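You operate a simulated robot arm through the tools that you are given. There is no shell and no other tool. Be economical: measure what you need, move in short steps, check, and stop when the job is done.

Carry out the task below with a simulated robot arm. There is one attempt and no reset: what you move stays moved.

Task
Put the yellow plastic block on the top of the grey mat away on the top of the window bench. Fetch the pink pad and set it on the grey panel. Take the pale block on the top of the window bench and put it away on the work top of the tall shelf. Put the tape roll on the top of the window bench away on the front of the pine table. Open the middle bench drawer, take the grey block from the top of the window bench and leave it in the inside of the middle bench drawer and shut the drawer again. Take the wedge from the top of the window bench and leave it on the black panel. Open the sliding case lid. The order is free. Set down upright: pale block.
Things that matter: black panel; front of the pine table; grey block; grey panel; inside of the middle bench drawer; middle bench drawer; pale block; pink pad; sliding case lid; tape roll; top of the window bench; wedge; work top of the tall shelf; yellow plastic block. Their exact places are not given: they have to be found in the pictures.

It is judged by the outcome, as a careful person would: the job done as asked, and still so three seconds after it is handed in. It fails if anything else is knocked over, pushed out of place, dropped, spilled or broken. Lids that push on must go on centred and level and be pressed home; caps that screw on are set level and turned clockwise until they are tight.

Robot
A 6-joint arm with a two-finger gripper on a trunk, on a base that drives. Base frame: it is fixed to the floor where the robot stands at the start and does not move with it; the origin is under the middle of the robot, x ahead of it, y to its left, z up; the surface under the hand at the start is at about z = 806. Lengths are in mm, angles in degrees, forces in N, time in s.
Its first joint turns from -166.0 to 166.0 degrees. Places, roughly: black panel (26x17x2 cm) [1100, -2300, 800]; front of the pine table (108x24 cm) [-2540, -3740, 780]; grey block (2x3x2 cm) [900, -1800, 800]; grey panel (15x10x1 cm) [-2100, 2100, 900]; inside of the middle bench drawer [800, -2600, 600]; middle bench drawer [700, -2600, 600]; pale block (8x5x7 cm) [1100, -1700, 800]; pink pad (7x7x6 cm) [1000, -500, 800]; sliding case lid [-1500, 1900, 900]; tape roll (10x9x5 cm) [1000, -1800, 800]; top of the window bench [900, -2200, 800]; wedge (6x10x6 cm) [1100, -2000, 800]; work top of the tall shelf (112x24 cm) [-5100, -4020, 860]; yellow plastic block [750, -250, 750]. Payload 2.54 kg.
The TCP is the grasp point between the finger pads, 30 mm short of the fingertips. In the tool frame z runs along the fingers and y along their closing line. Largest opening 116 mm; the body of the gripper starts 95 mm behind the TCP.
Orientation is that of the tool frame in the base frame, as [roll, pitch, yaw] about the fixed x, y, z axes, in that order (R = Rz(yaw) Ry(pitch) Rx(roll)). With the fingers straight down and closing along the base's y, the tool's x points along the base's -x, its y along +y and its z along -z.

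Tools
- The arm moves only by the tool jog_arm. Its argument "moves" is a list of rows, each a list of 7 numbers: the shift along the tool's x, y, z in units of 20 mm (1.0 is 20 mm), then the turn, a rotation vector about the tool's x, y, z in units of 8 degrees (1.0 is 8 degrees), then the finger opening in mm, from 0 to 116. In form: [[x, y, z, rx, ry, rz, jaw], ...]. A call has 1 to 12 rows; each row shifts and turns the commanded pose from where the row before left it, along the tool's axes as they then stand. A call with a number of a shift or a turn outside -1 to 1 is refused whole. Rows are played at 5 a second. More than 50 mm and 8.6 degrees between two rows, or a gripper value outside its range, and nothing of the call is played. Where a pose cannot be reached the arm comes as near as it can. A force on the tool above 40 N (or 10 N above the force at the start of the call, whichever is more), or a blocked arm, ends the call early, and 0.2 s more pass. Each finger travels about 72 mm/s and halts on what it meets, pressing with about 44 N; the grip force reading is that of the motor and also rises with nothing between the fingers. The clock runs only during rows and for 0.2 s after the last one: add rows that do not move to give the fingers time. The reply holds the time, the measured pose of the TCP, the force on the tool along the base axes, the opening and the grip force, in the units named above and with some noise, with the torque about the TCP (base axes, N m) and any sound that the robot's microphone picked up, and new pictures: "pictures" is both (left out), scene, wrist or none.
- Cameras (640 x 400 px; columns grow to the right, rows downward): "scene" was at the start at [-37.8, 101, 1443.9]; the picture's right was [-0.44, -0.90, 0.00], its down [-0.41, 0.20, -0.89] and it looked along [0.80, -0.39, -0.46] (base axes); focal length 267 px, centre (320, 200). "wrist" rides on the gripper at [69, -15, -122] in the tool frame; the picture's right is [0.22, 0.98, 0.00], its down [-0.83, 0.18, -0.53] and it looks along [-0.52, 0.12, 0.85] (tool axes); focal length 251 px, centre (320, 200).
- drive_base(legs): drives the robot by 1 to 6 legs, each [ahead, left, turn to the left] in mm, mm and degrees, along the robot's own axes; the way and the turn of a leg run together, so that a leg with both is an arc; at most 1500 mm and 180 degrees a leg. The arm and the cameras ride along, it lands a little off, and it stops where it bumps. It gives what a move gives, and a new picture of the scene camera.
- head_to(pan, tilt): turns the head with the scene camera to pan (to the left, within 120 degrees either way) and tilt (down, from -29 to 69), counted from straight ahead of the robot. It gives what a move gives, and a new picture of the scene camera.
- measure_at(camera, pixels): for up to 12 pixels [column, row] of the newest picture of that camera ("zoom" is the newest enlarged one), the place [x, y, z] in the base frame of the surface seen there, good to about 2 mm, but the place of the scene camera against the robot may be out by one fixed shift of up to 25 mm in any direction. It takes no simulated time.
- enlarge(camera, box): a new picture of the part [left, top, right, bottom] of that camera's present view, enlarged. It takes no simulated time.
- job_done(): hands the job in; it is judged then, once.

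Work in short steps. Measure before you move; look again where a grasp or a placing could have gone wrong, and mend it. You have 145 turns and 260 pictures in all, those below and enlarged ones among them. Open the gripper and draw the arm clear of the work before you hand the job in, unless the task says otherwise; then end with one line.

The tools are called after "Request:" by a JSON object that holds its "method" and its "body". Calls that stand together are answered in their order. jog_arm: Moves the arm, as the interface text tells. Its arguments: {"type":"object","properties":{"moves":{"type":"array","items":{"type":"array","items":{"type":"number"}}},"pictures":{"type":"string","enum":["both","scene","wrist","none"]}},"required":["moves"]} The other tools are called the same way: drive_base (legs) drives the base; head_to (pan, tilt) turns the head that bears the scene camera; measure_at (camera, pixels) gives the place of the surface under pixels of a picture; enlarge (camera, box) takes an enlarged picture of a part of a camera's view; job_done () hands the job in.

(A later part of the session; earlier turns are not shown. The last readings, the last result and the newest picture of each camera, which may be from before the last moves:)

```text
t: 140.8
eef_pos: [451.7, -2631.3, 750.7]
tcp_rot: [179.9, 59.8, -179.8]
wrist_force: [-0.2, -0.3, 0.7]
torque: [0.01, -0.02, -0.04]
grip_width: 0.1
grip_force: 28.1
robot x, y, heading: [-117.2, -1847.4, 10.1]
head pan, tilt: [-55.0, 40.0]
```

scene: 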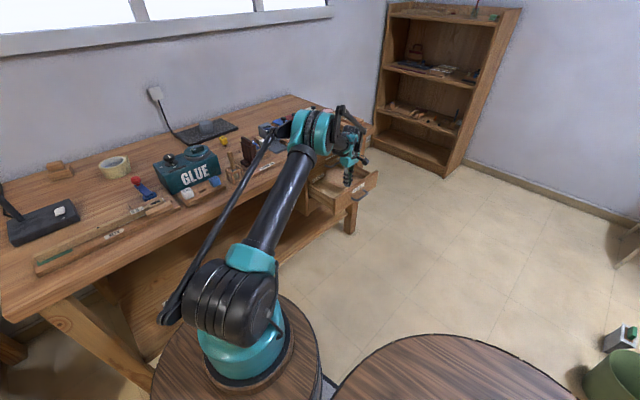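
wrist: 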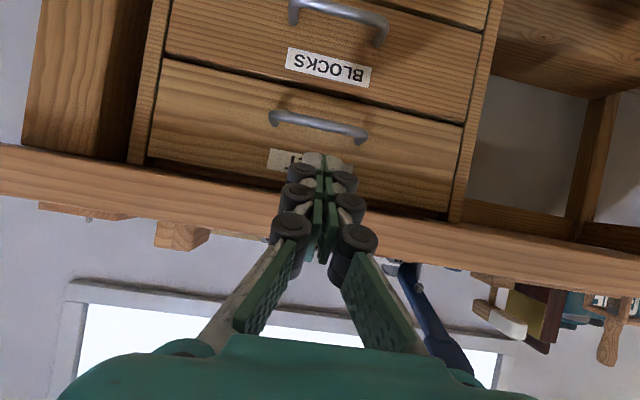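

The drawer is flush at x=579. Next the tape roll: I raise, point the tool down again, and turn the base 54° left.

Request:
{"method": "jog_arm", "body": {"moves": [[-0.866, 0, -0.5, 0, 0, 0, 0], [-0.866, 0, -0.5, 0, 0, 0, 0], [-0.866, 0, -0.5, 0, 0, 0, 0], [-0.866, 0, -0.5, 0, 0, 0, 0], [-0.866, 0, -0.5, 0, 0, 0, 0], [-0.866, 0, -0.5, 0, 0, 0, 0], [-0.866, 0, -0.5, 0, 0, 0, 0], [-0.866, 0, -0.5, 0, 0, 0, 0], [-0.866, 0, -0.5, 0, 0, 0, 0], [-0.866, 0, -0.5, 0, 0, 0, 0], [-0.866, 0, -0.5, 0, 0, 0, 0], [-0.866, 0, -0.5, 0, 0, 0, 60]], "pictures": "none"}}

Request:
{"method": "jog_arm", "body": {"moves": [[0, 0, 0, 0, 1, 0, 90], [0, 0, 0, 0, 1, 0, 116], [0, 0, 0, 0, 1, 0, 116], [0, 0, 0, 0, 1, 0, 116], [0, 0, 0, 0, 1, 0, 116], [0, 0, 0, 0, 1, 0, 116], [0, 0, 0, 0, 1, 0, 116], [0, 0, 0, 0, 0.5, 0, 116]], "pictures": "none"}}

Request:
{"method": "drive_base", "body": {"legs": [[0, 0, 54]]}}

Request:
{"method": "jog_arm", "body": {"moves": [[0, 0, 0, 0, 0, 0, 116]], "pictures": "wrist"}}

```text
t: 143.4
eef_pos: [452.5, -2631.7, 990.4]
tcp_rot: [179.9, 59.8, 180.0]
wrist_force: [0.2, 0.4, -0.3]
torque: [0.02, -0.02, 0.01]
grip_width: 50.3
grip_force: 0.1
robot x, y, heading: [-109.2, -1842.1, 10.2]
head pan, tilt: [-55.0, 40.0]
```

```text
t: 145.2
eef_pos: [450.3, -2630.6, 990.9]
tcp_rot: [179.9, -0.3, -179.9]
wrist_force: [-0.1, -0.4, 0.8]
torque: [-0.01, -0.01, 0.04]
grip_width: 116.2
grip_force: 0.1
robot x, y, heading: [-112.1, -1847.7, 10.4]
head pan, tilt: [-55.0, 40.0]
```

```text
t: 148.1
eef_pos: [852.9, -1849.3, 990.1]
tcp_rot: [179.8, -0.2, -125.7]
wrist_force: [-0.5, -0.4, 0.1]
torque: [0.01, -0.02, -0.01]
grip_width: 116.1
grip_force: 0.0
robot x, y, heading: [-112.1, -1846.9, 64.7]
head pan, tilt: [-55.0, 40.0]
```

scene: 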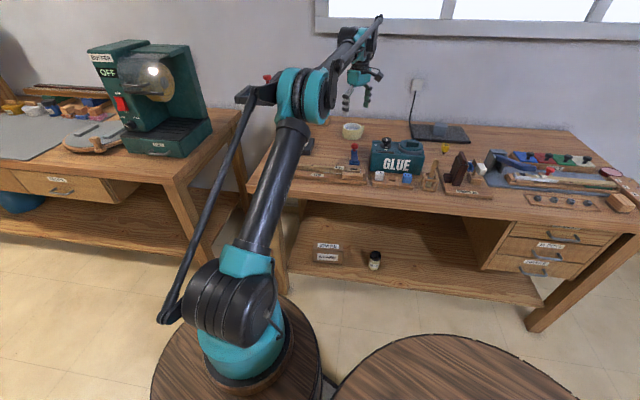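

```text
t: 148.4
eef_pos: [852.9, -1850.3, 991.1]
tcp_rot: [179.9, -0.3, -125.7]
wrist_force: [0.6, -0.3, 0.1]
torque: [0.0, 0.02, -0.03]
grip_width: 116.3
grip_force: 0.1
robot x, y, heading: [-112.5, -1848.8, 64.2]
head pan, tilt: [-55.0, 40.0]
```

wrist: 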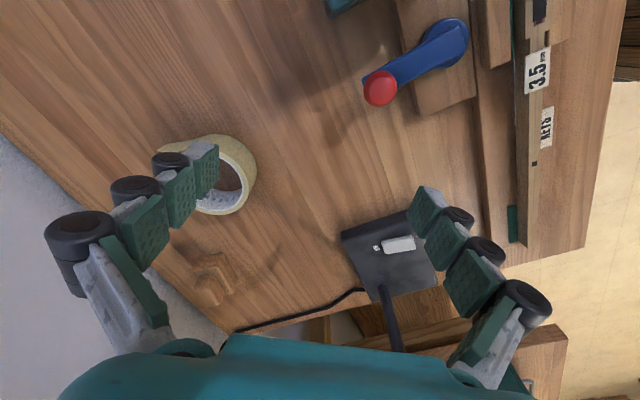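

The tape is just out of range, so the base must go 250 mm nearer. I square the wrist, draw the hand back, and then drive +x.

Request:
{"method": "jog_arm", "body": {"moves": [[0, 0, -0.5, 0, 0, 0.97, 116], [0, 0, -0.5, 0, 0, 0.97, 116], [0, 0, -0.5, 0, 0, 0.97, 116], [0, 0, -0.5, 0, 0, 0.97, 116], [0, 0, 0, 0, 0, 0.97, 116], [0, 0, 0, 0, 0, 0.97, 116], [0, 0, 0, 0, 0, 0.97, 116], [1, 0, 0, 0, 0, 0, 116], [1, 0, 0, 0, 0, 0, 116], [1, 0, 0, 0, 0, 0, 116], [1, 0, 0, 0, 0, 0, 116], [1, 0, 0, 0, 0, 0, 116]], "pictures": "none"}}

Request:
{"method": "drive_base", "body": {"legs": [[108, -226, 0]]}}

Request:
{"method": "jog_arm", "body": {"moves": [[0, 0, 0, 0, 0, 0, 116]], "pictures": "wrist"}}

```text
t: 151.1
eef_pos: [752.7, -1851.3, 1031.1]
tcp_rot: [-179.9, -0.2, -180.0]
wrist_force: [-0.1, 0.5, 0.5]
torque: [-0.03, 0.04, -0.02]
grip_width: 115.8
grip_force: 0.1
robot x, y, heading: [-109.9, -1846.9, 64.3]
head pan, tilt: [-55.0, 40.0]
```

```text
t: 152.9
eef_pos: [1004.7, -1849.9, 1030.6]
tcp_rot: [-179.8, -0.2, 180.0]
wrist_force: [-0.3, 0.2, -0.5]
torque: [0.0, -0.02, 0.01]
grip_width: 115.9
grip_force: 0.0
robot x, y, heading: [139.4, -1848.1, 64.6]
head pan, tilt: [-55.0, 40.0]
```

scene: 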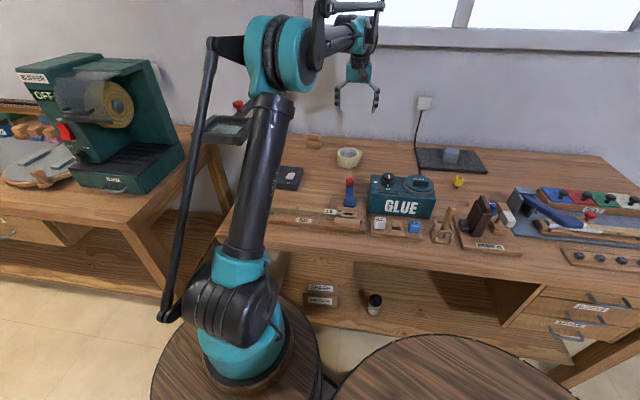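

```text
t: 153.3
eef_pos: [1003.7, -1850.7, 1030.8]
tcp_rot: [-179.9, -0.2, -180.0]
wrist_force: [0.1, -0.6, -0.2]
torque: [0.01, 0.0, 0.01]
grip_width: 115.8
grip_force: 0.2
robot x, y, heading: [139.1, -1847.7, 64.1]
head pan, tilt: [-55.0, 40.0]
```

wrist: 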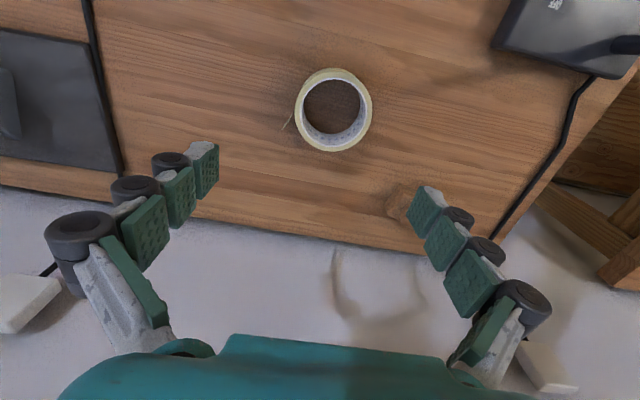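

Tape at (333,110), its tail on the left. I measure the ring's edges.

Request:
{"method": "enlarge", "body": {"camera": "wrist", "box": [269, 60, 397, 160]}}

Request:
{"method": "measure_at", "body": {"camera": "wrist", "pixels": [[301, 107], [366, 112], [334, 76], [332, 141], [288, 126], [332, 100], [400, 195]]}}

```text
4.00 times, centred on (333, 110) of wrist
```

zoom: 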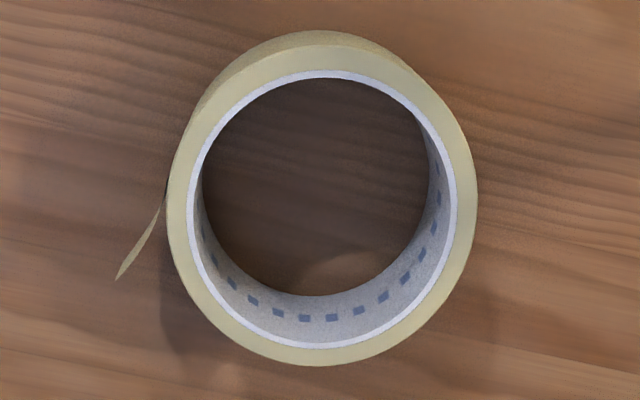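

```text
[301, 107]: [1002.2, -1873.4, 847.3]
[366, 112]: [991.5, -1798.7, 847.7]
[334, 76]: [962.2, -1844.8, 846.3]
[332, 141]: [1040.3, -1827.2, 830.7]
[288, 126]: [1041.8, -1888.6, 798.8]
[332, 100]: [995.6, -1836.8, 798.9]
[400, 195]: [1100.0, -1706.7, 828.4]
```

Request:
{"method": "measure_at", "body": {"camera": "zoom", "pixels": [[174, 205], [470, 205], [318, 358], [318, 66], [430, 320], [215, 320], [425, 95], [215, 100]]}}

```text
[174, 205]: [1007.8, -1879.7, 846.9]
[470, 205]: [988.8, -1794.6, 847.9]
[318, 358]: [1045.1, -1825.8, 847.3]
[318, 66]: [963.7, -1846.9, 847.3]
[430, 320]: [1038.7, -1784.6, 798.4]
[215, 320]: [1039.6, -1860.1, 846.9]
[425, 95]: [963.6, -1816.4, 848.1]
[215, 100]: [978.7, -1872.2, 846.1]
```

Ring centre (1002,-1837), radius ≈44, top 847. I turn the wrist 30° so the fingers avoid the tail, centre, and lower partway.

Request:
{"method": "jog_arm", "body": {"moves": [[0.1, 0.7, 0, 0, 0, 0.94, 116], [0, 0, 0, 0, 0, 0.94, 116], [0, 0, 0, 0, 0, 0.94, 116], [0, 0, 0, 0, 0, 0.93, 116], [0, 0, 1, 0, 0, 0, 116], [0, 0, 1, 0, 0, 0, 116], [0, 0, 1, 0, 0, 0, 116], [0, 0, 1, 0, 0, 0, 116], [0, 0, 1, 0, 0, 0, 116], [0, 0, 1, 0, 0, 0, 116], [0, 0, 0.9, 0, 0, 0, 116], [0, 0, 0, 0, 0, 0, 116]], "pictures": "wrist"}}

```text
t: 155.9
eef_pos: [1000.8, -1837.8, 892.4]
tcp_rot: [-179.8, -0.1, 150.0]
wrist_force: [-0.7, 0.6, 0.2]
torque: [0.02, -0.02, 0.02]
grip_width: 115.8
grip_force: 0.0
robot x, y, heading: [139.7, -1848.1, 64.2]
head pan, tilt: [-55.0, 40.0]
```

wrist: 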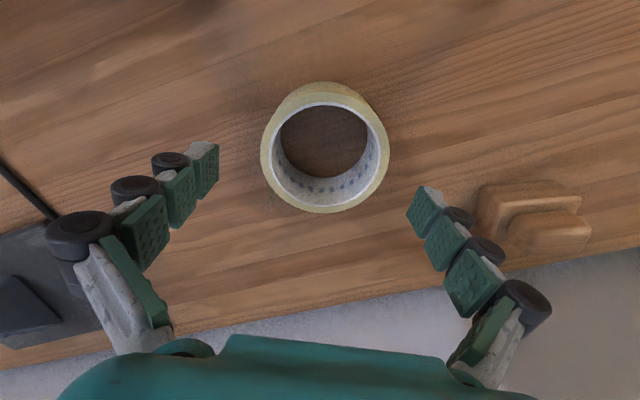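

Centred. I lower 57 mm, close and lift.

Request:
{"method": "jog_arm", "body": {"moves": [[0, 0, 1, 0, 0, 0, 116], [0, 0, 1, 0, 0, 0, 116], [0, 0, 0.85, 0, 0, 0, 116], [0, 0, 0, 0, 0, 0, 90], [0, 0, 0, 0, 0, 0, 70], [0, 0, 0, 0, 0, 0, 70], [0, 0, -1, 0, 0, 0, 70], [0, 0, -1, 0, 0, 0, 70], [0, 0, -1, 0, 0, 0, 70], [0, 0, -1, 0, 0, 0, 70], [0, 0, -1, 0, 0, 0, 70], [0, 0, -1, 0, 0, 0, 70]], "pictures": "wrist"}}

```text
t: 158.5
eef_pos: [1000.8, -1837.8, 956.4]
tcp_rot: [-179.8, -0.1, 150.0]
wrist_force: [-0.3, -1.3, -1.2]
torque: [0.0, -0.01, -0.01]
grip_width: 90.0
grip_force: 44.1
robot x, y, heading: [141.5, -1850.4, 64.5]
head pan, tilt: [-55.0, 40.0]
```

wrist: 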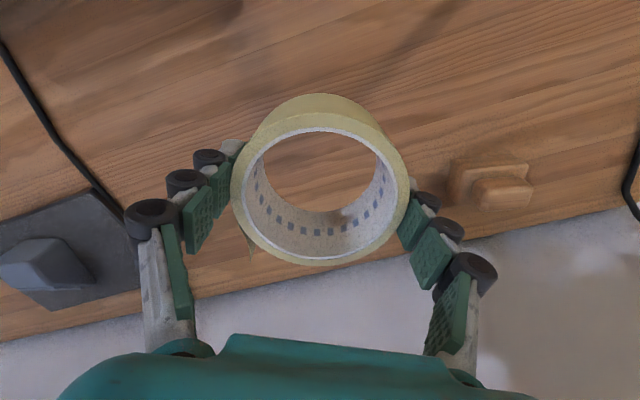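

Tape held firmly (90 mm). I lift more, back the base away from the bench, and look around for the way to the pine table.

Request:
{"method": "jog_arm", "body": {"moves": [[0, 0, -1, 0, 0, 0, 70], [0, 0, -1, 0, 0, 0, 70], [0, 0, -1, 0, 0, 0, 70], [0, 0, -1, 0, 0, 0, 70]], "pictures": "none"}}

Request:
{"method": "drive_base", "body": {"legs": [[-258, 541, 0]]}}

Request:
{"method": "head_to", "body": {"pan": 115, "tilt": 28}}

```text
t: 159.5
eef_pos: [1001.2, -1838.1, 1036.1]
tcp_rot: [-179.8, -0.1, 150.0]
wrist_force: [0.3, 0.5, -0.8]
torque: [0.01, -0.02, 0.0]
grip_width: 90.4
grip_force: 44.4
robot x, y, heading: [138.4, -1845.5, 64.3]
head pan, tilt: [-55.0, 40.0]
```

```text
t: 162.9
eef_pos: [399.8, -1828.8, 1036.7]
tcp_rot: [-179.9, -0.1, 150.5]
wrist_force: [-0.3, -0.8, -0.3]
torque: [0.0, -0.01, 0.0]
grip_width: 90.4
grip_force: 44.2
robot x, y, heading: [-460.8, -1844.8, 64.6]
head pan, tilt: [-55.0, 40.0]
```

scene: 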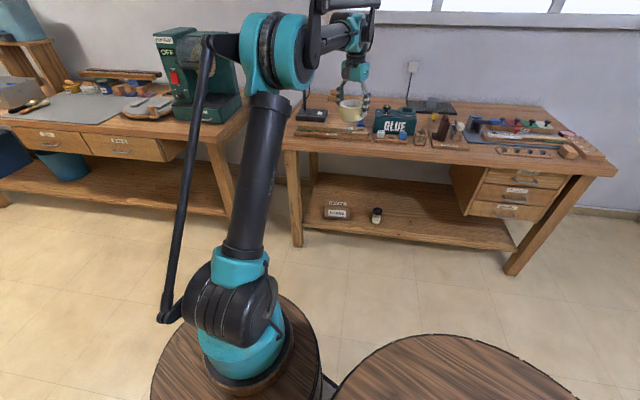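

```text
t: 165.4
eef_pos: [400.9, -1828.7, 1036.0]
tcp_rot: [-179.9, -0.1, 150.6]
wrist_force: [0.1, -0.7, -1.0]
torque: [-0.01, -0.01, 0.02]
grip_width: 90.4
grip_force: 44.3
robot x, y, heading: [-460.0, -1847.0, 64.7]
head pan, tilt: [115.0, 28.0]
```

scene: 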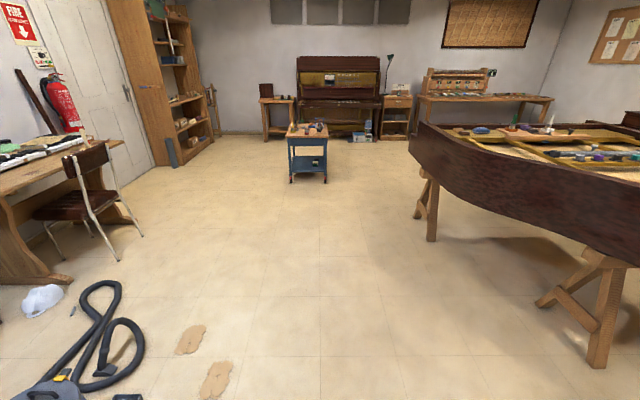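

A clear view west: pine table at left (60,160), tall shelf at (165,90), cart (307,150), piano right. I measure these.

Request:
{"method": "measure_at", "body": {"camera": "scene", "pixels": [[140, 350], [120, 285], [60, 395], [140, 235], [120, 260], [105, 145], [20, 185], [190, 165], [410, 150], [440, 170], [600, 365], [307, 180]]}}

Request:
{"method": "enlarge", "body": {"camera": "scene", "box": [0, 100, 240, 250]}}

```text
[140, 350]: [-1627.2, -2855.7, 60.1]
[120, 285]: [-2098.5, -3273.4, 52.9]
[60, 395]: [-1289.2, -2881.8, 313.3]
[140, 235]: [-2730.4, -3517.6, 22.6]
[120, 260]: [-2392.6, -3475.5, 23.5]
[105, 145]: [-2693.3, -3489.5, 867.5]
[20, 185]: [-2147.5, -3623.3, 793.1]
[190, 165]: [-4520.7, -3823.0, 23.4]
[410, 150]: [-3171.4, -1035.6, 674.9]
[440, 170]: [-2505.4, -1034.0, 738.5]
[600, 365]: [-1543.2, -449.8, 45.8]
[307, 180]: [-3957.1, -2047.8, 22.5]
```

```text
2.67 times, centred on (120, 175) of scene
```

zoom: 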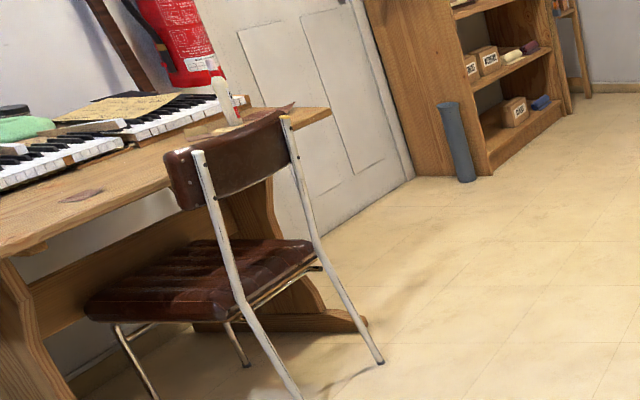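

I turn the base to heading 0 (hand trails to the south-east over free floor), then drive west along y≈-1550 between the piano and floor items.

Request:
{"method": "measure_at", "body": {"camera": "scene", "pixels": [[190, 340], [217, 380], [100, 280], [82, 310], [40, 300], [70, 275], [128, 372]]}}

Request:
{"method": "drive_base", "body": {"legs": [[0, 0, -65], [0, 297, 0], [-1000, 0, 0], [-1000, 0, 0]]}}

Request:
{"method": "head_to", "body": {"pan": -110, "tilt": 35}}

```text
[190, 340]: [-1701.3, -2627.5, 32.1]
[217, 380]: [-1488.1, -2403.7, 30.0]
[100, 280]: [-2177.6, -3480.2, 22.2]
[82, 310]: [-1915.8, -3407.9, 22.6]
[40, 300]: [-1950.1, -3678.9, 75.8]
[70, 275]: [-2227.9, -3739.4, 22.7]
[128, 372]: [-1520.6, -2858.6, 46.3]
```

```text
t: 179.8
eef_pos: [-2068.3, -2341.6, 1036.4]
tcp_rot: [-179.9, -0.1, 86.3]
wrist_force: [0.7, 0.1, -0.4]
torque: [0.01, 0.01, -0.01]
grip_width: 89.8
grip_force: 44.4
robot x, y, heading: [-2458.3, -1576.5, 0.4]
head pan, tilt: [115.0, 28.0]
```

scene: 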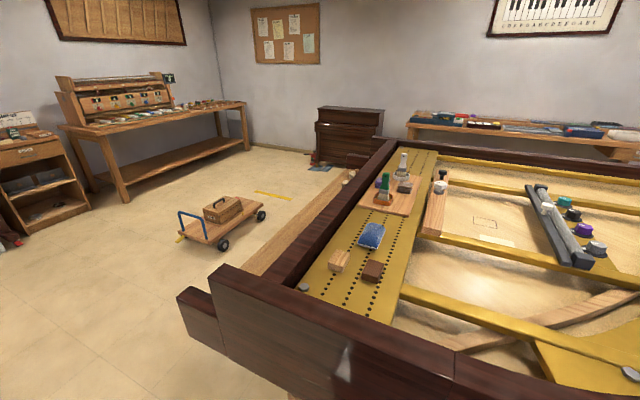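

```text
t: 183.1
eef_pos: [-2068.0, -2342.4, 1036.0]
tcp_rot: [-179.9, -0.1, 86.3]
wrist_force: [-1.1, -0.4, -0.4]
torque: [-0.01, 0.0, 0.03]
grip_width: 89.8
grip_force: 44.2
robot x, y, heading: [-2456.7, -1575.0, 0.6]
head pan, tilt: [-110.0, 35.0]
```

scene: 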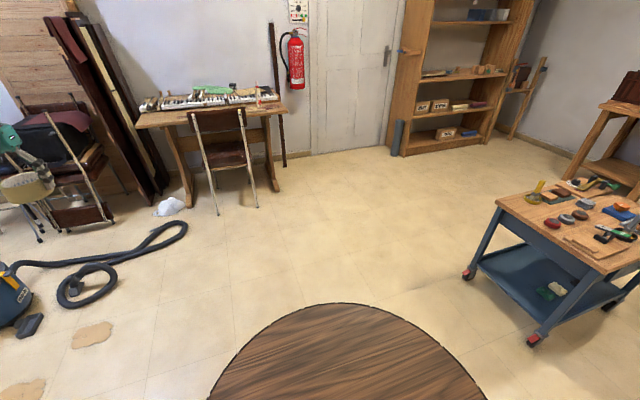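

I enlarge the pine table.

Request:
{"method": "enlarge", "body": {"camera": "scene", "box": [120, 70, 312, 150]}}

Request:
{"method": "measure_at", "body": {"camera": "scene", "pixels": [[139, 124], [160, 119], [175, 115], [186, 118], [262, 106], [275, 104], [285, 108], [150, 111], [240, 110], [216, 112], [186, 222], [65, 310]]}}

```text
3.33 times, centred on (216, 110) of scene
```

zoom: 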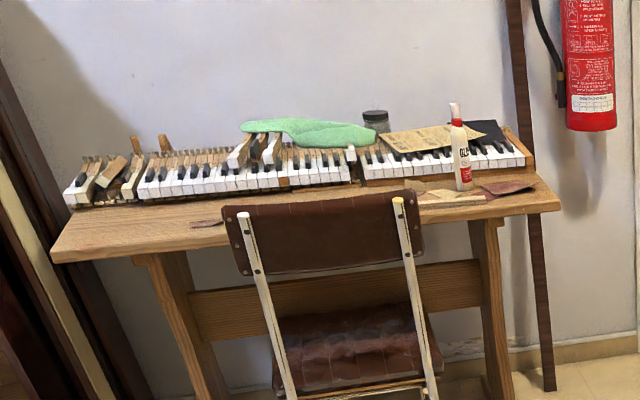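

```text
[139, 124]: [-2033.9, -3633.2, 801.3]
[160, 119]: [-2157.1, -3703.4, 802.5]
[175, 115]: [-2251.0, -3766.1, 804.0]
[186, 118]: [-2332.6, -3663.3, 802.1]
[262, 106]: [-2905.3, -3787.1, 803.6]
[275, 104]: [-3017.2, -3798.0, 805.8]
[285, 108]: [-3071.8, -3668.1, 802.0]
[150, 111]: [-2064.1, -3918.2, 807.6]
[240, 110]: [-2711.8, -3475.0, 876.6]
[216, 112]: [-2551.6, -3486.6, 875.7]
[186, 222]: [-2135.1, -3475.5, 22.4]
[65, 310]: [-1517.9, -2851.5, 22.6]
```

Table top is at z≈779; the free spot is (-2150,-3735), left of the chair. I drive south so that the hand comes over it.

Request:
{"method": "drive_base", "body": {"legs": [[-82, -700, 0], [0, -680, 0]]}}

Request:
{"method": "jog_arm", "body": {"moves": [[0, 0, 0, 0, 0, 0, 70]], "pictures": "wrist"}}

```text
t: 190.3
eef_pos: [-2120.3, -3726.5, 1036.0]
tcp_rot: [-179.9, -0.1, 86.9]
wrist_force: [0.5, 0.3, -1.0]
torque: [0.03, 0.0, 0.01]
grip_width: 89.8
grip_force: 44.7
robot x, y, heading: [-2520.9, -2963.6, 1.1]
head pan, tilt: [-110.0, 35.0]
```

scene: 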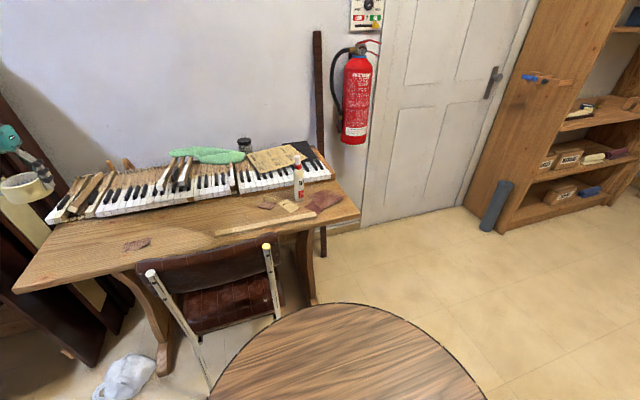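

```text
t: 190.7
eef_pos: [-2120.4, -3727.3, 1036.7]
tcp_rot: [-179.7, -0.1, 86.9]
wrist_force: [0.1, 0.2, -0.4]
torque: [-0.02, -0.01, 0.01]
grip_width: 90.0
grip_force: 44.3
robot x, y, heading: [-2518.1, -2960.9, 1.2]
head pan, tilt: [-110.0, 35.0]
```

wrist: 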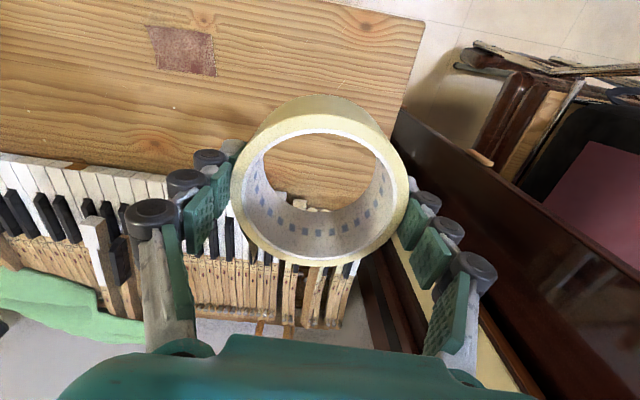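

I measure the free table area around: sandpaper patch (183,50), keyboard front, right edge.

Request:
{"method": "measure_at", "body": {"camera": "wrist", "pixels": [[183, 50], [215, 75], [100, 160], [180, 172], [415, 60], [405, 105], [310, 20], [320, 180], [130, 110], [390, 20]]}}

```text
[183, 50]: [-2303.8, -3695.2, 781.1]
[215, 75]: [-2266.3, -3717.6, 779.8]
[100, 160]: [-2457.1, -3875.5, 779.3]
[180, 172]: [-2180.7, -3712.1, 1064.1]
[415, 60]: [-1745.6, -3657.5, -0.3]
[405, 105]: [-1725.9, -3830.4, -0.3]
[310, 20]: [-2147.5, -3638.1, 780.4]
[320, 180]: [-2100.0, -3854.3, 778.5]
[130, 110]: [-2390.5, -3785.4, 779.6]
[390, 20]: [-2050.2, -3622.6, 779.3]
```

Free area is x −2265…−2040. I shift 20 mm and lower to 20 mm above the top.

Request:
{"method": "jog_arm", "body": {"moves": [[0, -1, 1, 0, 0, 0, 70], [0, 0, 1, 0, 0, 0, 70], [0, 0, 1, 0, 0, 0, 70], [0, 0, 1, 0, 0, 0, 70], [0, 0, 1, 0, 0, 0, 70], [0, 0, 1, 0, 0, 0, 70], [0, 0, 1, 0, 0, 0, 70], [0, 0, 1, 0, 0, 0, 70], [0, 0, 1, 0, 0, 0, 70], [0, 0, 1, 0, 0, 0, 70], [0, 0, 0, 0, 0, 0, 70]], "pictures": "wrist"}}

```text
t: 193.1
eef_pos: [-2141.8, -3726.6, 835.7]
tcp_rot: [-179.8, -0.1, 87.0]
wrist_force: [-0.6, -1.0, -0.3]
torque: [-0.03, -0.03, 0.02]
grip_width: 89.8
grip_force: 43.9
robot x, y, heading: [-2517.2, -2960.7, 1.0]
head pan, tilt: [-110.0, 35.0]
```

wrist: 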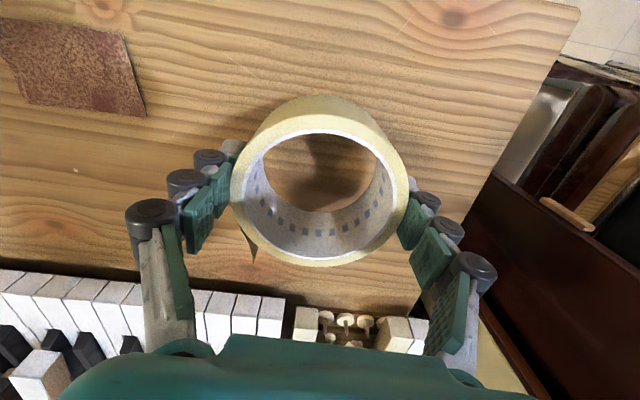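

Good clearance. I lower the last 19 mm, open and lift.

Request:
{"method": "jog_arm", "body": {"moves": [[0, 0, 0.6, 0, 0, 0, 70], [0, 0, 0.35, 0, 0, 0, 70], [0, 0, 0, 0, 0, 0, 70], [0, 0, 0, 0, 0, 0, 105], [0, 0, 0, 0, 0, 0, 112], [0, 0, 0, 0, 0, 0, 112], [0, 0, -1, 0, 0, 0, 112], [0, 0, -1, 0, 0, 0, 112], [0, 0, -1, 0, 0, 0, 112], [0, 0, -1, 0, 0, 0, 112], [0, 0, -1, 0, 0, 0, 112], [0, 0, -1, 0, 0, 0, 112]], "pictures": "wrist"}}

```text
t: 195.7
eef_pos: [-2142.4, -3723.8, 936.5]
tcp_rot: [-179.8, -0.1, 86.9]
wrist_force: [0.1, -0.6, -0.5]
torque: [0.01, -0.02, 0.02]
grip_width: 112.1
grip_force: 0.0
robot x, y, heading: [-2522.5, -2962.3, 1.1]
head pan, tilt: [-110.0, 35.0]
```

wrist: 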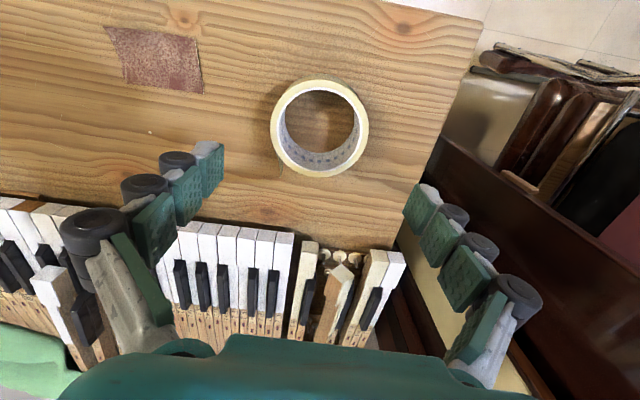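

The tape roll is in place. I raise the arm and drive back to the window bench for the pale block.

Request:
{"method": "jog_arm", "body": {"moves": [[0, 0, -1, 0, 0, 0, 112], [0, 0, -1, 0, 0, 0, 112], [0, 0, -1, 0, 0, 0, 112], [0, 0, -1, 0, 0, 0, 112], [0, 0, -1, 0, 0, 0, 112]], "pictures": "none"}}

Request:
{"method": "drive_base", "body": {"legs": [[0, 1390, 0], [1000, 0, 0], [1000, 0, 0], [0, 0, 64], [-250, -117, 0]]}}

```text
t: 196.9
eef_pos: [-2140.7, -3725.5, 1038.2]
tcp_rot: [-179.8, -0.1, 86.9]
wrist_force: [0.0, 0.1, -1.2]
torque: [-0.03, 0.02, 0.02]
grip_width: 111.8
grip_force: 0.0
robot x, y, heading: [-2518.8, -2961.0, 1.4]
head pan, tilt: [-110.0, 35.0]
```

```text
t: 217.6
eef_pos: [264.9, -1830.9, 1036.6]
tcp_rot: [-179.9, -0.1, 148.7]
wrist_force: [-0.1, -0.3, -0.4]
torque: [0.01, -0.03, 0.01]
grip_width: 111.8
grip_force: 0.1
robot x, y, heading: [-589.5, -1805.0, 63.3]
head pan, tilt: [-110.0, 35.0]
```

scene: 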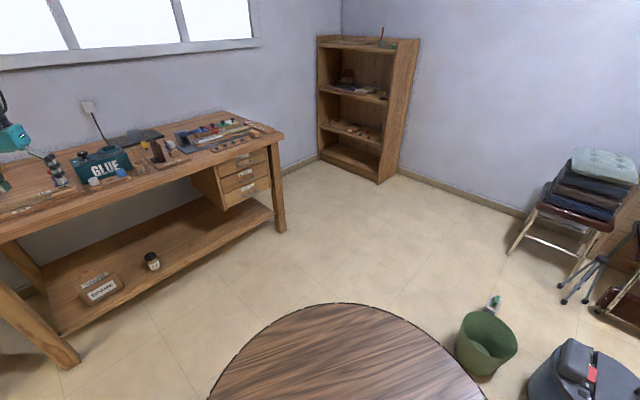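

Now approach the bench by +740 in x.

Request:
{"method": "drive_base", "body": {"legs": [[310, -672, 0]]}}

Request:
{"method": "jog_arm", "body": {"moves": [[0, 0, 0, 0, 0, 0, 112]], "pictures": "wrist"}}

```text
t: 221.7
eef_pos: [1002.8, -1879.0, 1036.6]
tcp_rot: [-179.8, -0.1, 148.1]
wrist_force: [0.4, -0.3, 0.2]
torque: [0.01, 0.01, -0.03]
grip_width: 112.1
grip_force: 0.2
robot x, y, heading: [152.6, -1844.2, 62.5]
head pan, tilt: [-110.0, 35.0]
```

scene: 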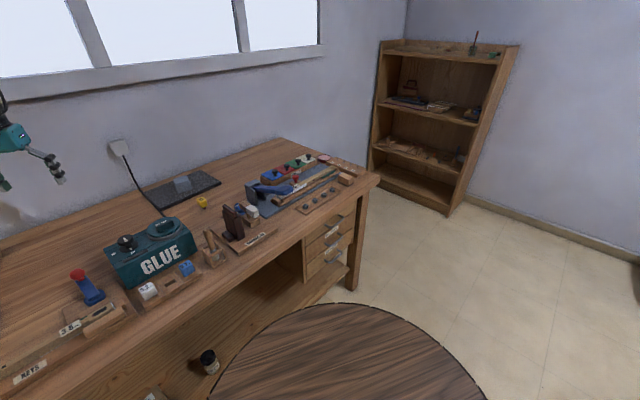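

```text
t: 222.1
eef_pos: [1003.4, -1878.6, 1037.0]
tcp_rot: [-179.8, -0.1, 148.1]
wrist_force: [-0.5, 0.3, -1.0]
torque: [0.01, 0.02, 0.0]
grip_width: 112.2
grip_force: 0.0
robot x, y, heading: [153.8, -1838.1, 62.3]
head pan, tilt: [-110.0, 35.0]
```

wrist: 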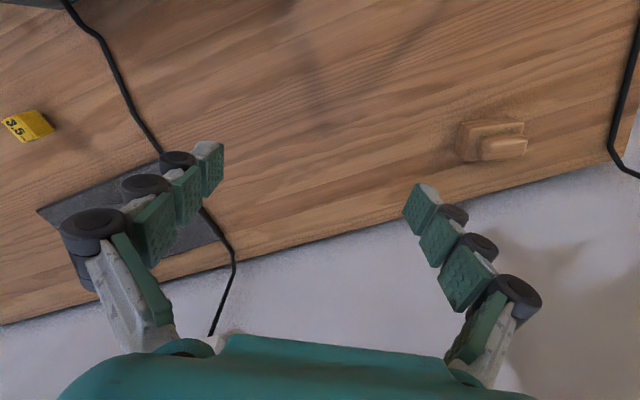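

The pale block is at (490,140). I enlarge and measure it.

Request:
{"method": "enlarge", "body": {"camera": "wrist", "box": [442, 105, 538, 175]}}

```text
5.71 times, centred on (490, 140) of wrist
```

zoom: 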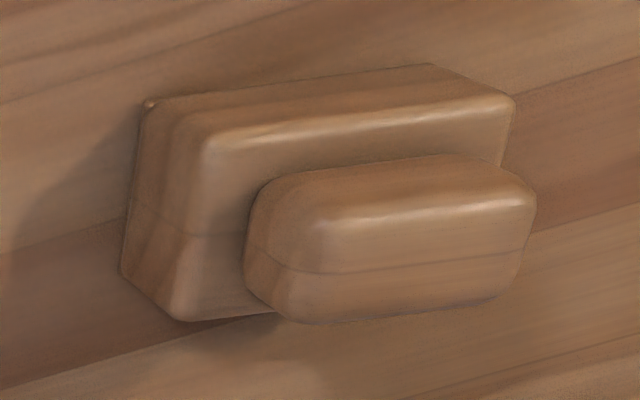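

Request:
{"method": "measure_at", "body": {"camera": "zoom", "pixels": [[215, 150], [500, 105], [175, 305], [325, 225], [520, 205], [505, 290], [300, 310], [420, 255], [145, 105], [300, 150], [220, 220]]}}

```text
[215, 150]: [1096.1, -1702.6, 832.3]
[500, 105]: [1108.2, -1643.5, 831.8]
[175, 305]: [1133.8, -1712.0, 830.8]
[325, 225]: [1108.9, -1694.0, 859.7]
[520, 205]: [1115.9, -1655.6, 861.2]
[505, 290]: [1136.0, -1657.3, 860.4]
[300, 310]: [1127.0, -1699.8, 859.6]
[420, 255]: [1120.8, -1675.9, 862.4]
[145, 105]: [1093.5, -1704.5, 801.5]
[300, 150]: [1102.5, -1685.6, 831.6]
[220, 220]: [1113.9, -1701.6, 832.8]
```

Pale block: base centre (1121,-1678), long axis along (0.2,0.98), handle on top to z=862. I'll grip the base's long ends. I turn the wrist 20° and move over it.

Request:
{"method": "jog_arm", "body": {"moves": [[-0.345, 1, 0, 0, 0, 0, 116]], "pictures": "none"}}

Request:
{"method": "jog_arm", "body": {"moves": [[0, 0, 0, 0, 0, -0.85, 116], [0, 0, 0, 0, 0, -0.85, 116], [0, 0, 0, 0, 0, -0.85, 116]], "pictures": "none"}}

```text
t: 222.5
eef_pos: [1019.8, -1865.9, 1038.2]
tcp_rot: [-179.8, -0.1, 148.2]
wrist_force: [-0.3, -0.6, -0.4]
torque: [0.01, -0.02, 0.0]
grip_width: 116.0
grip_force: 0.0
robot x, y, heading: [154.4, -1840.7, 62.5]
head pan, tilt: [-110.0, 35.0]
```

```text
t: 223.3
eef_pos: [1019.0, -1865.2, 1036.2]
tcp_rot: [-179.9, -0.1, 168.7]
wrist_force: [0.4, 0.7, 0.3]
torque: [0.0, 0.02, -0.02]
grip_width: 116.0
grip_force: 0.0
robot x, y, heading: [152.5, -1844.4, 62.3]
head pan, tilt: [-110.0, 35.0]
```

I continue to above the pale block and partly down.

Request:
{"method": "jog_arm", "body": {"moves": [[-0.3, 1, 0, 0, 0, 0, 116], [-0.3, 1, 0, 0, 0, 0, 116], [-0.3, 1, 0, 0, 0, 0, 116], [-0.3, 1, 0, 0, 0, 0, 116], [-0.3, 1, 0, 0, 0, 0, 116], [-0.3, 1, 0, 0, 0, 0, 116], [-0.3, 1, 0, 0, 0, 0, 116], [-0.3, 1, 0, 0, 0, 0, 116], [-0.37, 1, 0, 0, 0, 0, 116], [-0.4, 1.0, 0, 0, 0, 0, 116], [0, 0.17, 1, 0, 0, 0, 116], [0, 0, 1, 0, 0, 0, 116]], "pictures": "none"}}

Request:
{"method": "jog_arm", "body": {"moves": [[0, 0, 1, 0, 0, 0, 116], [0, 0, 1, 0, 0, 0, 116], [0, 0, 1, 0, 0, 0, 116], [0, 0, 0, 0, 0, 0, 116]], "pictures": "wrist"}}

```text
t: 225.9
eef_pos: [1121.7, -1678.9, 993.6]
tcp_rot: [-179.9, -0.2, 168.6]
wrist_force: [0.0, 0.4, -0.1]
torque: [-0.01, 0.03, -0.01]
grip_width: 116.0
grip_force: 0.1
robot x, y, heading: [153.3, -1844.9, 62.5]
head pan, tilt: [-110.0, 35.0]
```

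```text
t: 226.9
eef_pos: [1121.6, -1678.9, 936.0]
tcp_rot: [-180.0, -0.1, 168.5]
wrist_force: [0.5, 0.4, -0.4]
torque: [0.01, 0.03, 0.01]
grip_width: 116.1
grip_force: 0.1
robot x, y, heading: [156.5, -1842.5, 62.3]
head pan, tilt: [-110.0, 35.0]
```

wrist: 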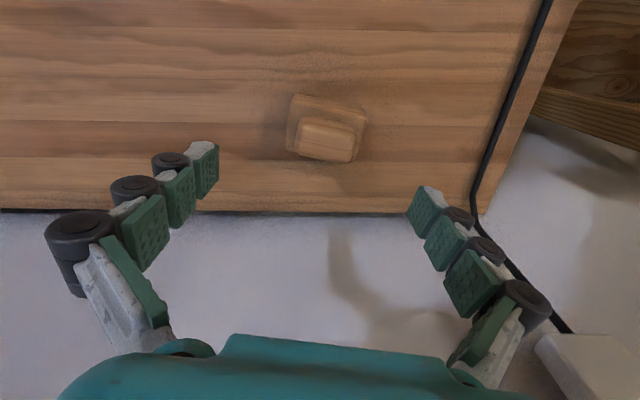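

Request:
{"method": "measure_at", "body": {"camera": "wrist", "pixels": [[297, 102], [362, 115], [292, 145], [300, 130], [350, 125], [352, 155], [305, 150]]}}

Request:
{"method": "jog_arm", "body": {"moves": [[0, 0, 1, 0, 0, 0, 116], [0, 0, 1, 0, 0, 0, 116], [0, 0, 0, 0, 0, 0, 116]], "pictures": "wrist"}}

```text
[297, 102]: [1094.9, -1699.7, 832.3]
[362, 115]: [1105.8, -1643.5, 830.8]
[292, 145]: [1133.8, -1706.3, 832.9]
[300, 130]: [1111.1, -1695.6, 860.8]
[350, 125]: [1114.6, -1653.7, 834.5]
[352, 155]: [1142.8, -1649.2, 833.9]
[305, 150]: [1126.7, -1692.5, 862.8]
```

```text
t: 227.7
eef_pos: [1120.8, -1680.6, 894.8]
tcp_rot: [-179.8, -0.1, 168.5]
wrist_force: [-0.1, -0.3, 0.0]
torque: [0.02, 0.02, -0.03]
grip_width: 115.8
grip_force: 0.0
robot x, y, heading: [154.7, -1843.7, 62.4]
head pan, tilt: [-110.0, 35.0]
```

wrist: 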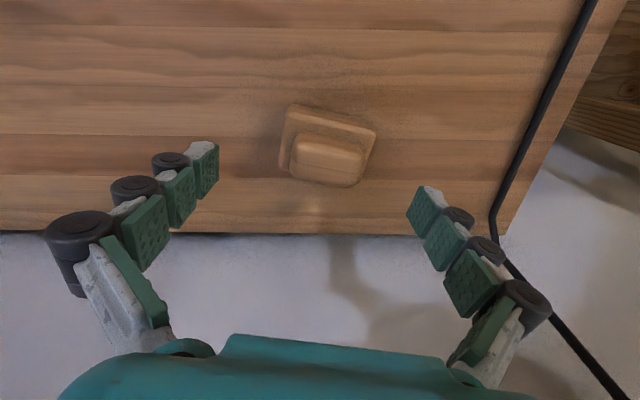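

Slight correction +5 mm along y, then down 61 mm, close and lift.

Request:
{"method": "jog_arm", "body": {"moves": [[0, 0.25, 1, 0, 0, 0, 116], [0, 0, 1, 0, 0, 0, 116], [0, 0, 1, 0, 0, 0, 116], [0, 0, 0.05, 0, 0, 0, 116], [0, 0, 0, 0, 0, 0, 85], [0, 0, 0, 0, 0, 0, 60], [0, 0, 0, 0, 0, 0, 60], [0, 0, 0, 0, 0, 0, 60], [0, 0, -1, 0, 0, 0, 60], [0, 0, -1, 0, 0, 0, 60], [0, 0, -1, 0, 0, 0, 60], [0, 0, -1, 0, 0, 0, 60]], "pictures": "wrist"}}

```text
t: 230.3
eef_pos: [1120.6, -1672.8, 915.3]
tcp_rot: [-180.0, -0.3, 168.4]
wrist_force: [0.7, -0.3, -3.0]
torque: [-0.02, 0.04, -0.01]
grip_width: 69.1
grip_force: 44.1
robot x, y, heading: [152.3, -1841.3, 62.3]
head pan, tilt: [-110.0, 35.0]
```

wrist: 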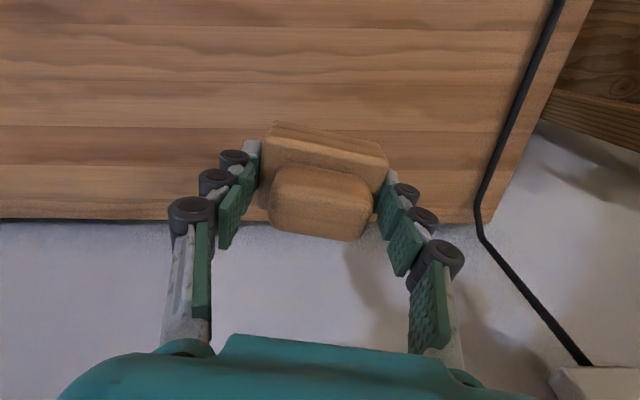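

Pale block held (69 mm), upright. I lift, move back to y≈-1860 away from the lamp, then drive off the bench.

Request:
{"method": "jog_arm", "body": {"moves": [[0, 0, -1, 0, 0, 0, 60], [0, 0, -1, 0, 0, 0, 60], [0, 0, -1, 0, 0, 0, 60], [0.3, -1, -1, 0, 0, 0, 60], [0.3, -1, -1, 0, 0, 0, 60], [0.3, -1, -1, 0, 0, 0, 60], [0.3, -1, -1, 0, 0, 0, 60], [0.3, -1, 0, 0, 0, 0, 60], [0.3, -1, 0, 0, 0, 0, 60], [0.3, -1, 0, 0, 0, 0, 60], [0.3, -1, 0, 0, 0, 0, 60], [0.3, -1, 0, 0, 0, 0, 60]], "pictures": "none"}}

Request:
{"method": "drive_base", "body": {"legs": [[-285, 547, 0], [0, 0, -62], [0, 280, 0], [-1000, 0, 0], [-950, 0, 0]]}}

Request:
{"method": "head_to", "body": {"pan": -118, "tilt": 20}}

```text
t: 232.9
eef_pos: [1034.3, -1839.1, 1054.8]
tcp_rot: [-179.9, 0.0, 168.6]
wrist_force: [-0.2, 0.5, -2.5]
torque: [-0.05, 0.01, 0.0]
grip_width: 69.0
grip_force: 44.4
robot x, y, heading: [151.0, -1843.1, 62.4]
head pan, tilt: [-110.0, 35.0]
```

```text
t: 249.9
eef_pos: [-2000.7, -2393.5, 1054.9]
tcp_rot: [-179.9, -0.1, 107.0]
wrist_force: [0.2, 0.4, -3.0]
torque: [0.0, 0.01, 0.03]
grip_width: 69.1
grip_force: 44.0
robot x, y, heading: [-2423.8, -1622.2, 0.9]
head pan, tilt: [-110.0, 35.0]
```

scene: 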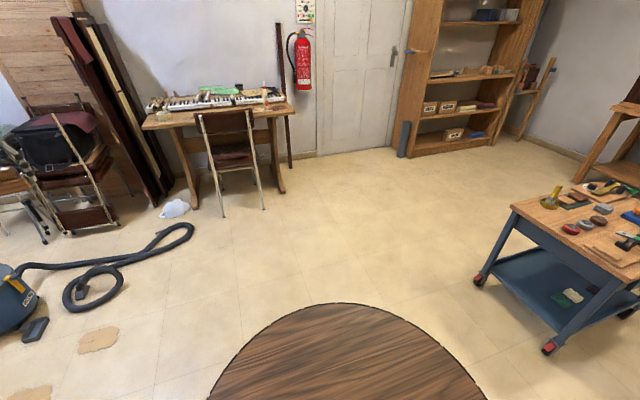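

```text
t: 250.7
eef_pos: [-1999.4, -2392.0, 1055.9]
tcp_rot: [-179.9, -0.1, 107.1]
wrist_force: [0.1, -0.1, -2.3]
torque: [0.02, -0.01, 0.0]
grip_width: 69.1
grip_force: 44.0
robot x, y, heading: [-2427.4, -1621.1, 1.1]
head pan, tilt: [-118.0, 20.0]
```

scene: 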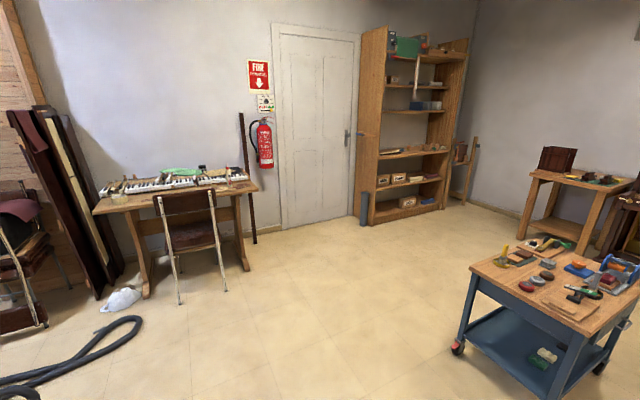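

The tall shelf is at (415,130). I enlarge and measure its boards.

Request:
{"method": "enlarge", "body": {"camera": "scene", "box": [345, 20, 485, 230]}}

Request:
{"method": "measure_at", "body": {"camera": "scene", "pixels": [[377, 159], [410, 155], [440, 152], [410, 152], [385, 113], [440, 109], [412, 185], [375, 222], [455, 350], [375, 84], [470, 60], [545, 395]]}}

```text
1.90 times, centred on (415, 125) of scene
```

zoom: 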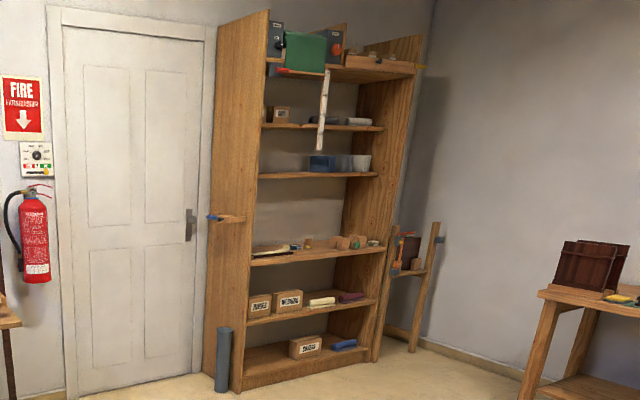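

```text
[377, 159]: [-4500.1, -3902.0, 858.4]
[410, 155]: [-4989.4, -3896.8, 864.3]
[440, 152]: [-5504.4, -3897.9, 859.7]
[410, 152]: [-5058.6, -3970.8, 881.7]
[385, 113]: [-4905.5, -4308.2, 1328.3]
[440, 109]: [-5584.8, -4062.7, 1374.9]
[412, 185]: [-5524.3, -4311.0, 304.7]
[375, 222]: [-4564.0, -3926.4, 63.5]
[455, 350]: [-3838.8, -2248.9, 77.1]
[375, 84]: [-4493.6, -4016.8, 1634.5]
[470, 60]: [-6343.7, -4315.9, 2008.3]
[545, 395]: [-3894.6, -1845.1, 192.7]
```

The work top's front edge is y≈-3897 and the next board is ~450 mm above it. I drive south, then west in front of it.

Request:
{"method": "drive_base", "body": {"legs": [[0, -1130, -1], [-1200, 0, 0], [-1200, 0, 0]]}}

Request:
{"method": "head_to", "body": {"pan": -95, "tilt": 25}}

```text
t: 267.8
eef_pos: [-4417.9, -3489.4, 1054.8]
tcp_rot: [-179.9, -0.2, 105.3]
wrist_force: [0.1, -0.5, -3.5]
torque: [0.01, 0.01, -0.01]
grip_width: 69.1
grip_force: 43.6
robot x, y, heading: [-4818.8, -2704.0, -0.8]
head pan, tilt: [-118.0, 20.0]
```

scene: 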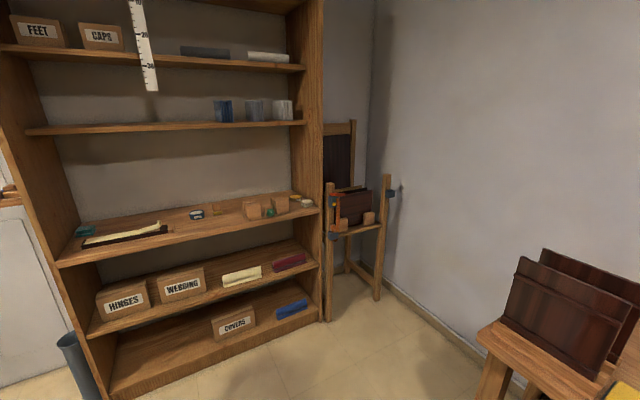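

```text
t: 268.7
eef_pos: [-4417.9, -3489.4, 1054.8]
tcp_rot: [180.0, -0.1, 105.3]
wrist_force: [0.1, -0.5, -2.6]
torque: [0.02, 0.0, 0.03]
grip_width: 69.4
grip_force: 43.9
robot x, y, heading: [-4820.6, -2703.3, -0.8]
head pan, tilt: [-95.0, 25.0]
```

scene: 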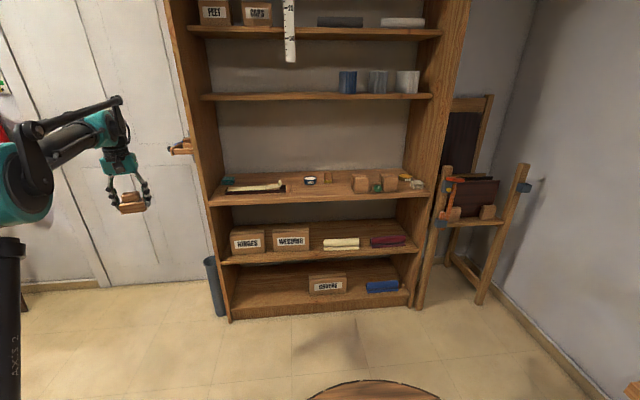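

Work top at row ~190 with a free front stretch near (330,190). I measure there and the board above.

Request:
{"method": "enlarge", "body": {"camera": "scene", "box": [200, 80, 440, 220]}}

Request:
{"method": "measure_at", "body": {"camera": "scene", "pixels": [[330, 193], [330, 186], [320, 97], [320, 102], [310, 184], [358, 190], [285, 188], [210, 200], [427, 192], [340, 176], [250, 30]]}}

```text
2.67 times, centred on (320, 150) of scene
```

zoom: 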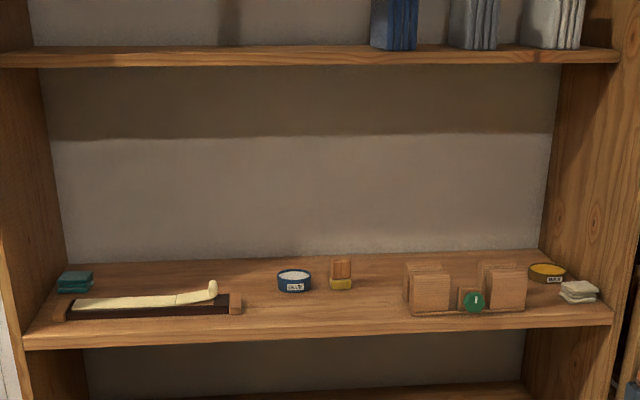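

```text
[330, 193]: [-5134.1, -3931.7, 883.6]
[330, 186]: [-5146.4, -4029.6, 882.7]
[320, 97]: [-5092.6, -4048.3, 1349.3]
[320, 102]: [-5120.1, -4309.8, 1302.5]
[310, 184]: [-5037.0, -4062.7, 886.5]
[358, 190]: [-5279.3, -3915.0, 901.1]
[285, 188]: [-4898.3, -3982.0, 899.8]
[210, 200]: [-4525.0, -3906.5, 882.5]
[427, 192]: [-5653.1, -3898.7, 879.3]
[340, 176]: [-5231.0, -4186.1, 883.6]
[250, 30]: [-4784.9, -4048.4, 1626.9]
```

Work top z≈859 (corrected), front 150 mm open above. I turn −44° so the hand faces the shelf, then approach part way.

Request:
{"method": "drive_base", "body": {"legs": [[0, 0, -44], [150, -177, 0]]}}

Request:
{"method": "jog_arm", "body": {"moves": [[0, 0, 0, 0, 0, 0, 60]], "pictures": "wrist"}}

```text
t: 272.4
eef_pos: [-5088.6, -3778.5, 1055.0]
tcp_rot: [-179.9, 0.0, 61.5]
wrist_force: [-1.0, -0.1, -3.1]
torque: [-0.03, -0.01, -0.03]
grip_width: 69.0
grip_force: 43.9
robot x, y, heading: [-4831.8, -2932.0, -44.7]
head pan, tilt: [-95.0, 25.0]
```

scene: 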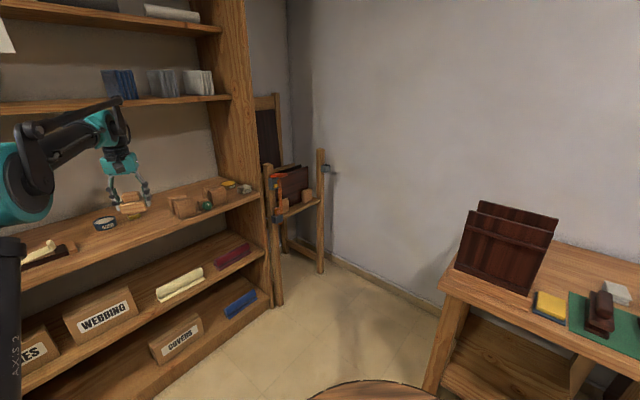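

```text
t: 272.8
eef_pos: [-5088.0, -3776.8, 1054.6]
tcp_rot: [-179.9, -0.1, 61.5]
wrist_force: [0.3, -0.1, -2.6]
torque: [0.02, -0.04, 0.0]
grip_width: 69.1
grip_force: 44.0
robot x, y, heading: [-4835.1, -2938.1, -44.9]
head pan, tilt: [-95.0, 25.0]
```

wrist: 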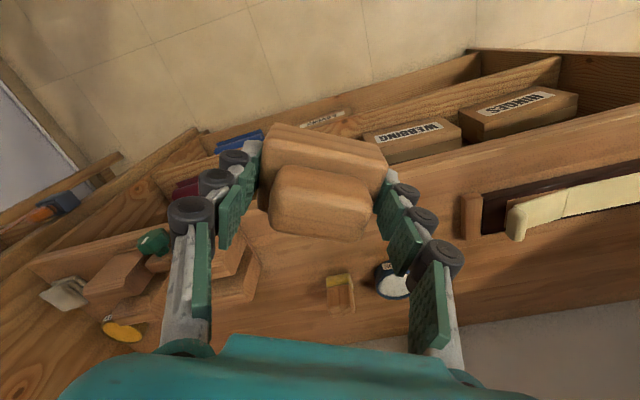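

I measure the neighbours on the work top: tin, small pad, tray end, rack.

Request:
{"method": "measure_at", "body": {"camera": "wrist", "pixels": [[392, 285], [380, 268], [340, 280], [468, 200], [470, 235], [262, 250], [255, 295], [430, 200], [440, 175], [370, 250], [300, 300]]}}

Request:
{"method": "jog_arm", "body": {"moves": [[0, 0, 0, 0, 0, -0.89, 60], [0, 0, 0, 0, 0, -0.89, 60], [0, 0, 0, 0, 0, -0.89, 60], [0, 0, 0, 0, 0, -0.89, 60]], "pictures": "wrist"}}

```text
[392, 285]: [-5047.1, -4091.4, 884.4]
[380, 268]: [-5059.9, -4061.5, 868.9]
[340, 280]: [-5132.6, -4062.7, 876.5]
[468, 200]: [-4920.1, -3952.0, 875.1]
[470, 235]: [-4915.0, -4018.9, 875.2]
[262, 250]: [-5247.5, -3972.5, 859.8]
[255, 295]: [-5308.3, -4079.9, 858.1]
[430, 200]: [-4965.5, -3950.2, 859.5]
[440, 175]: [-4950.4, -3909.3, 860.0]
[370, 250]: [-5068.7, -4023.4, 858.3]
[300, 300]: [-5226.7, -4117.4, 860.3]
```

```text
t: 273.8
eef_pos: [-5089.0, -3779.0, 1056.1]
tcp_rot: [-179.8, -0.2, 90.1]
wrist_force: [0.3, -0.5, -3.2]
torque: [0.03, 0.0, 0.01]
grip_width: 69.2
grip_force: 43.8
robot x, y, heading: [-4833.4, -2934.9, -44.9]
head pan, tilt: [-95.0, 25.0]
```

wrist: 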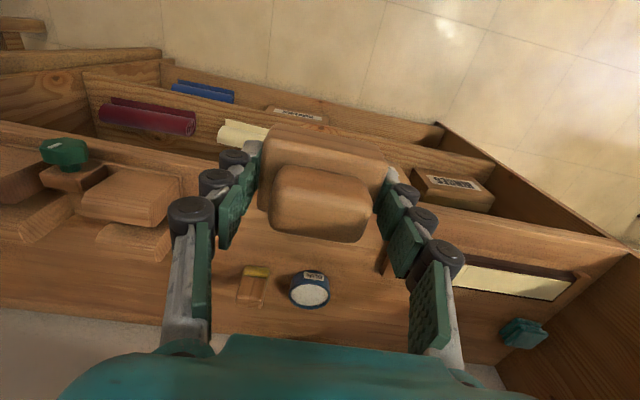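

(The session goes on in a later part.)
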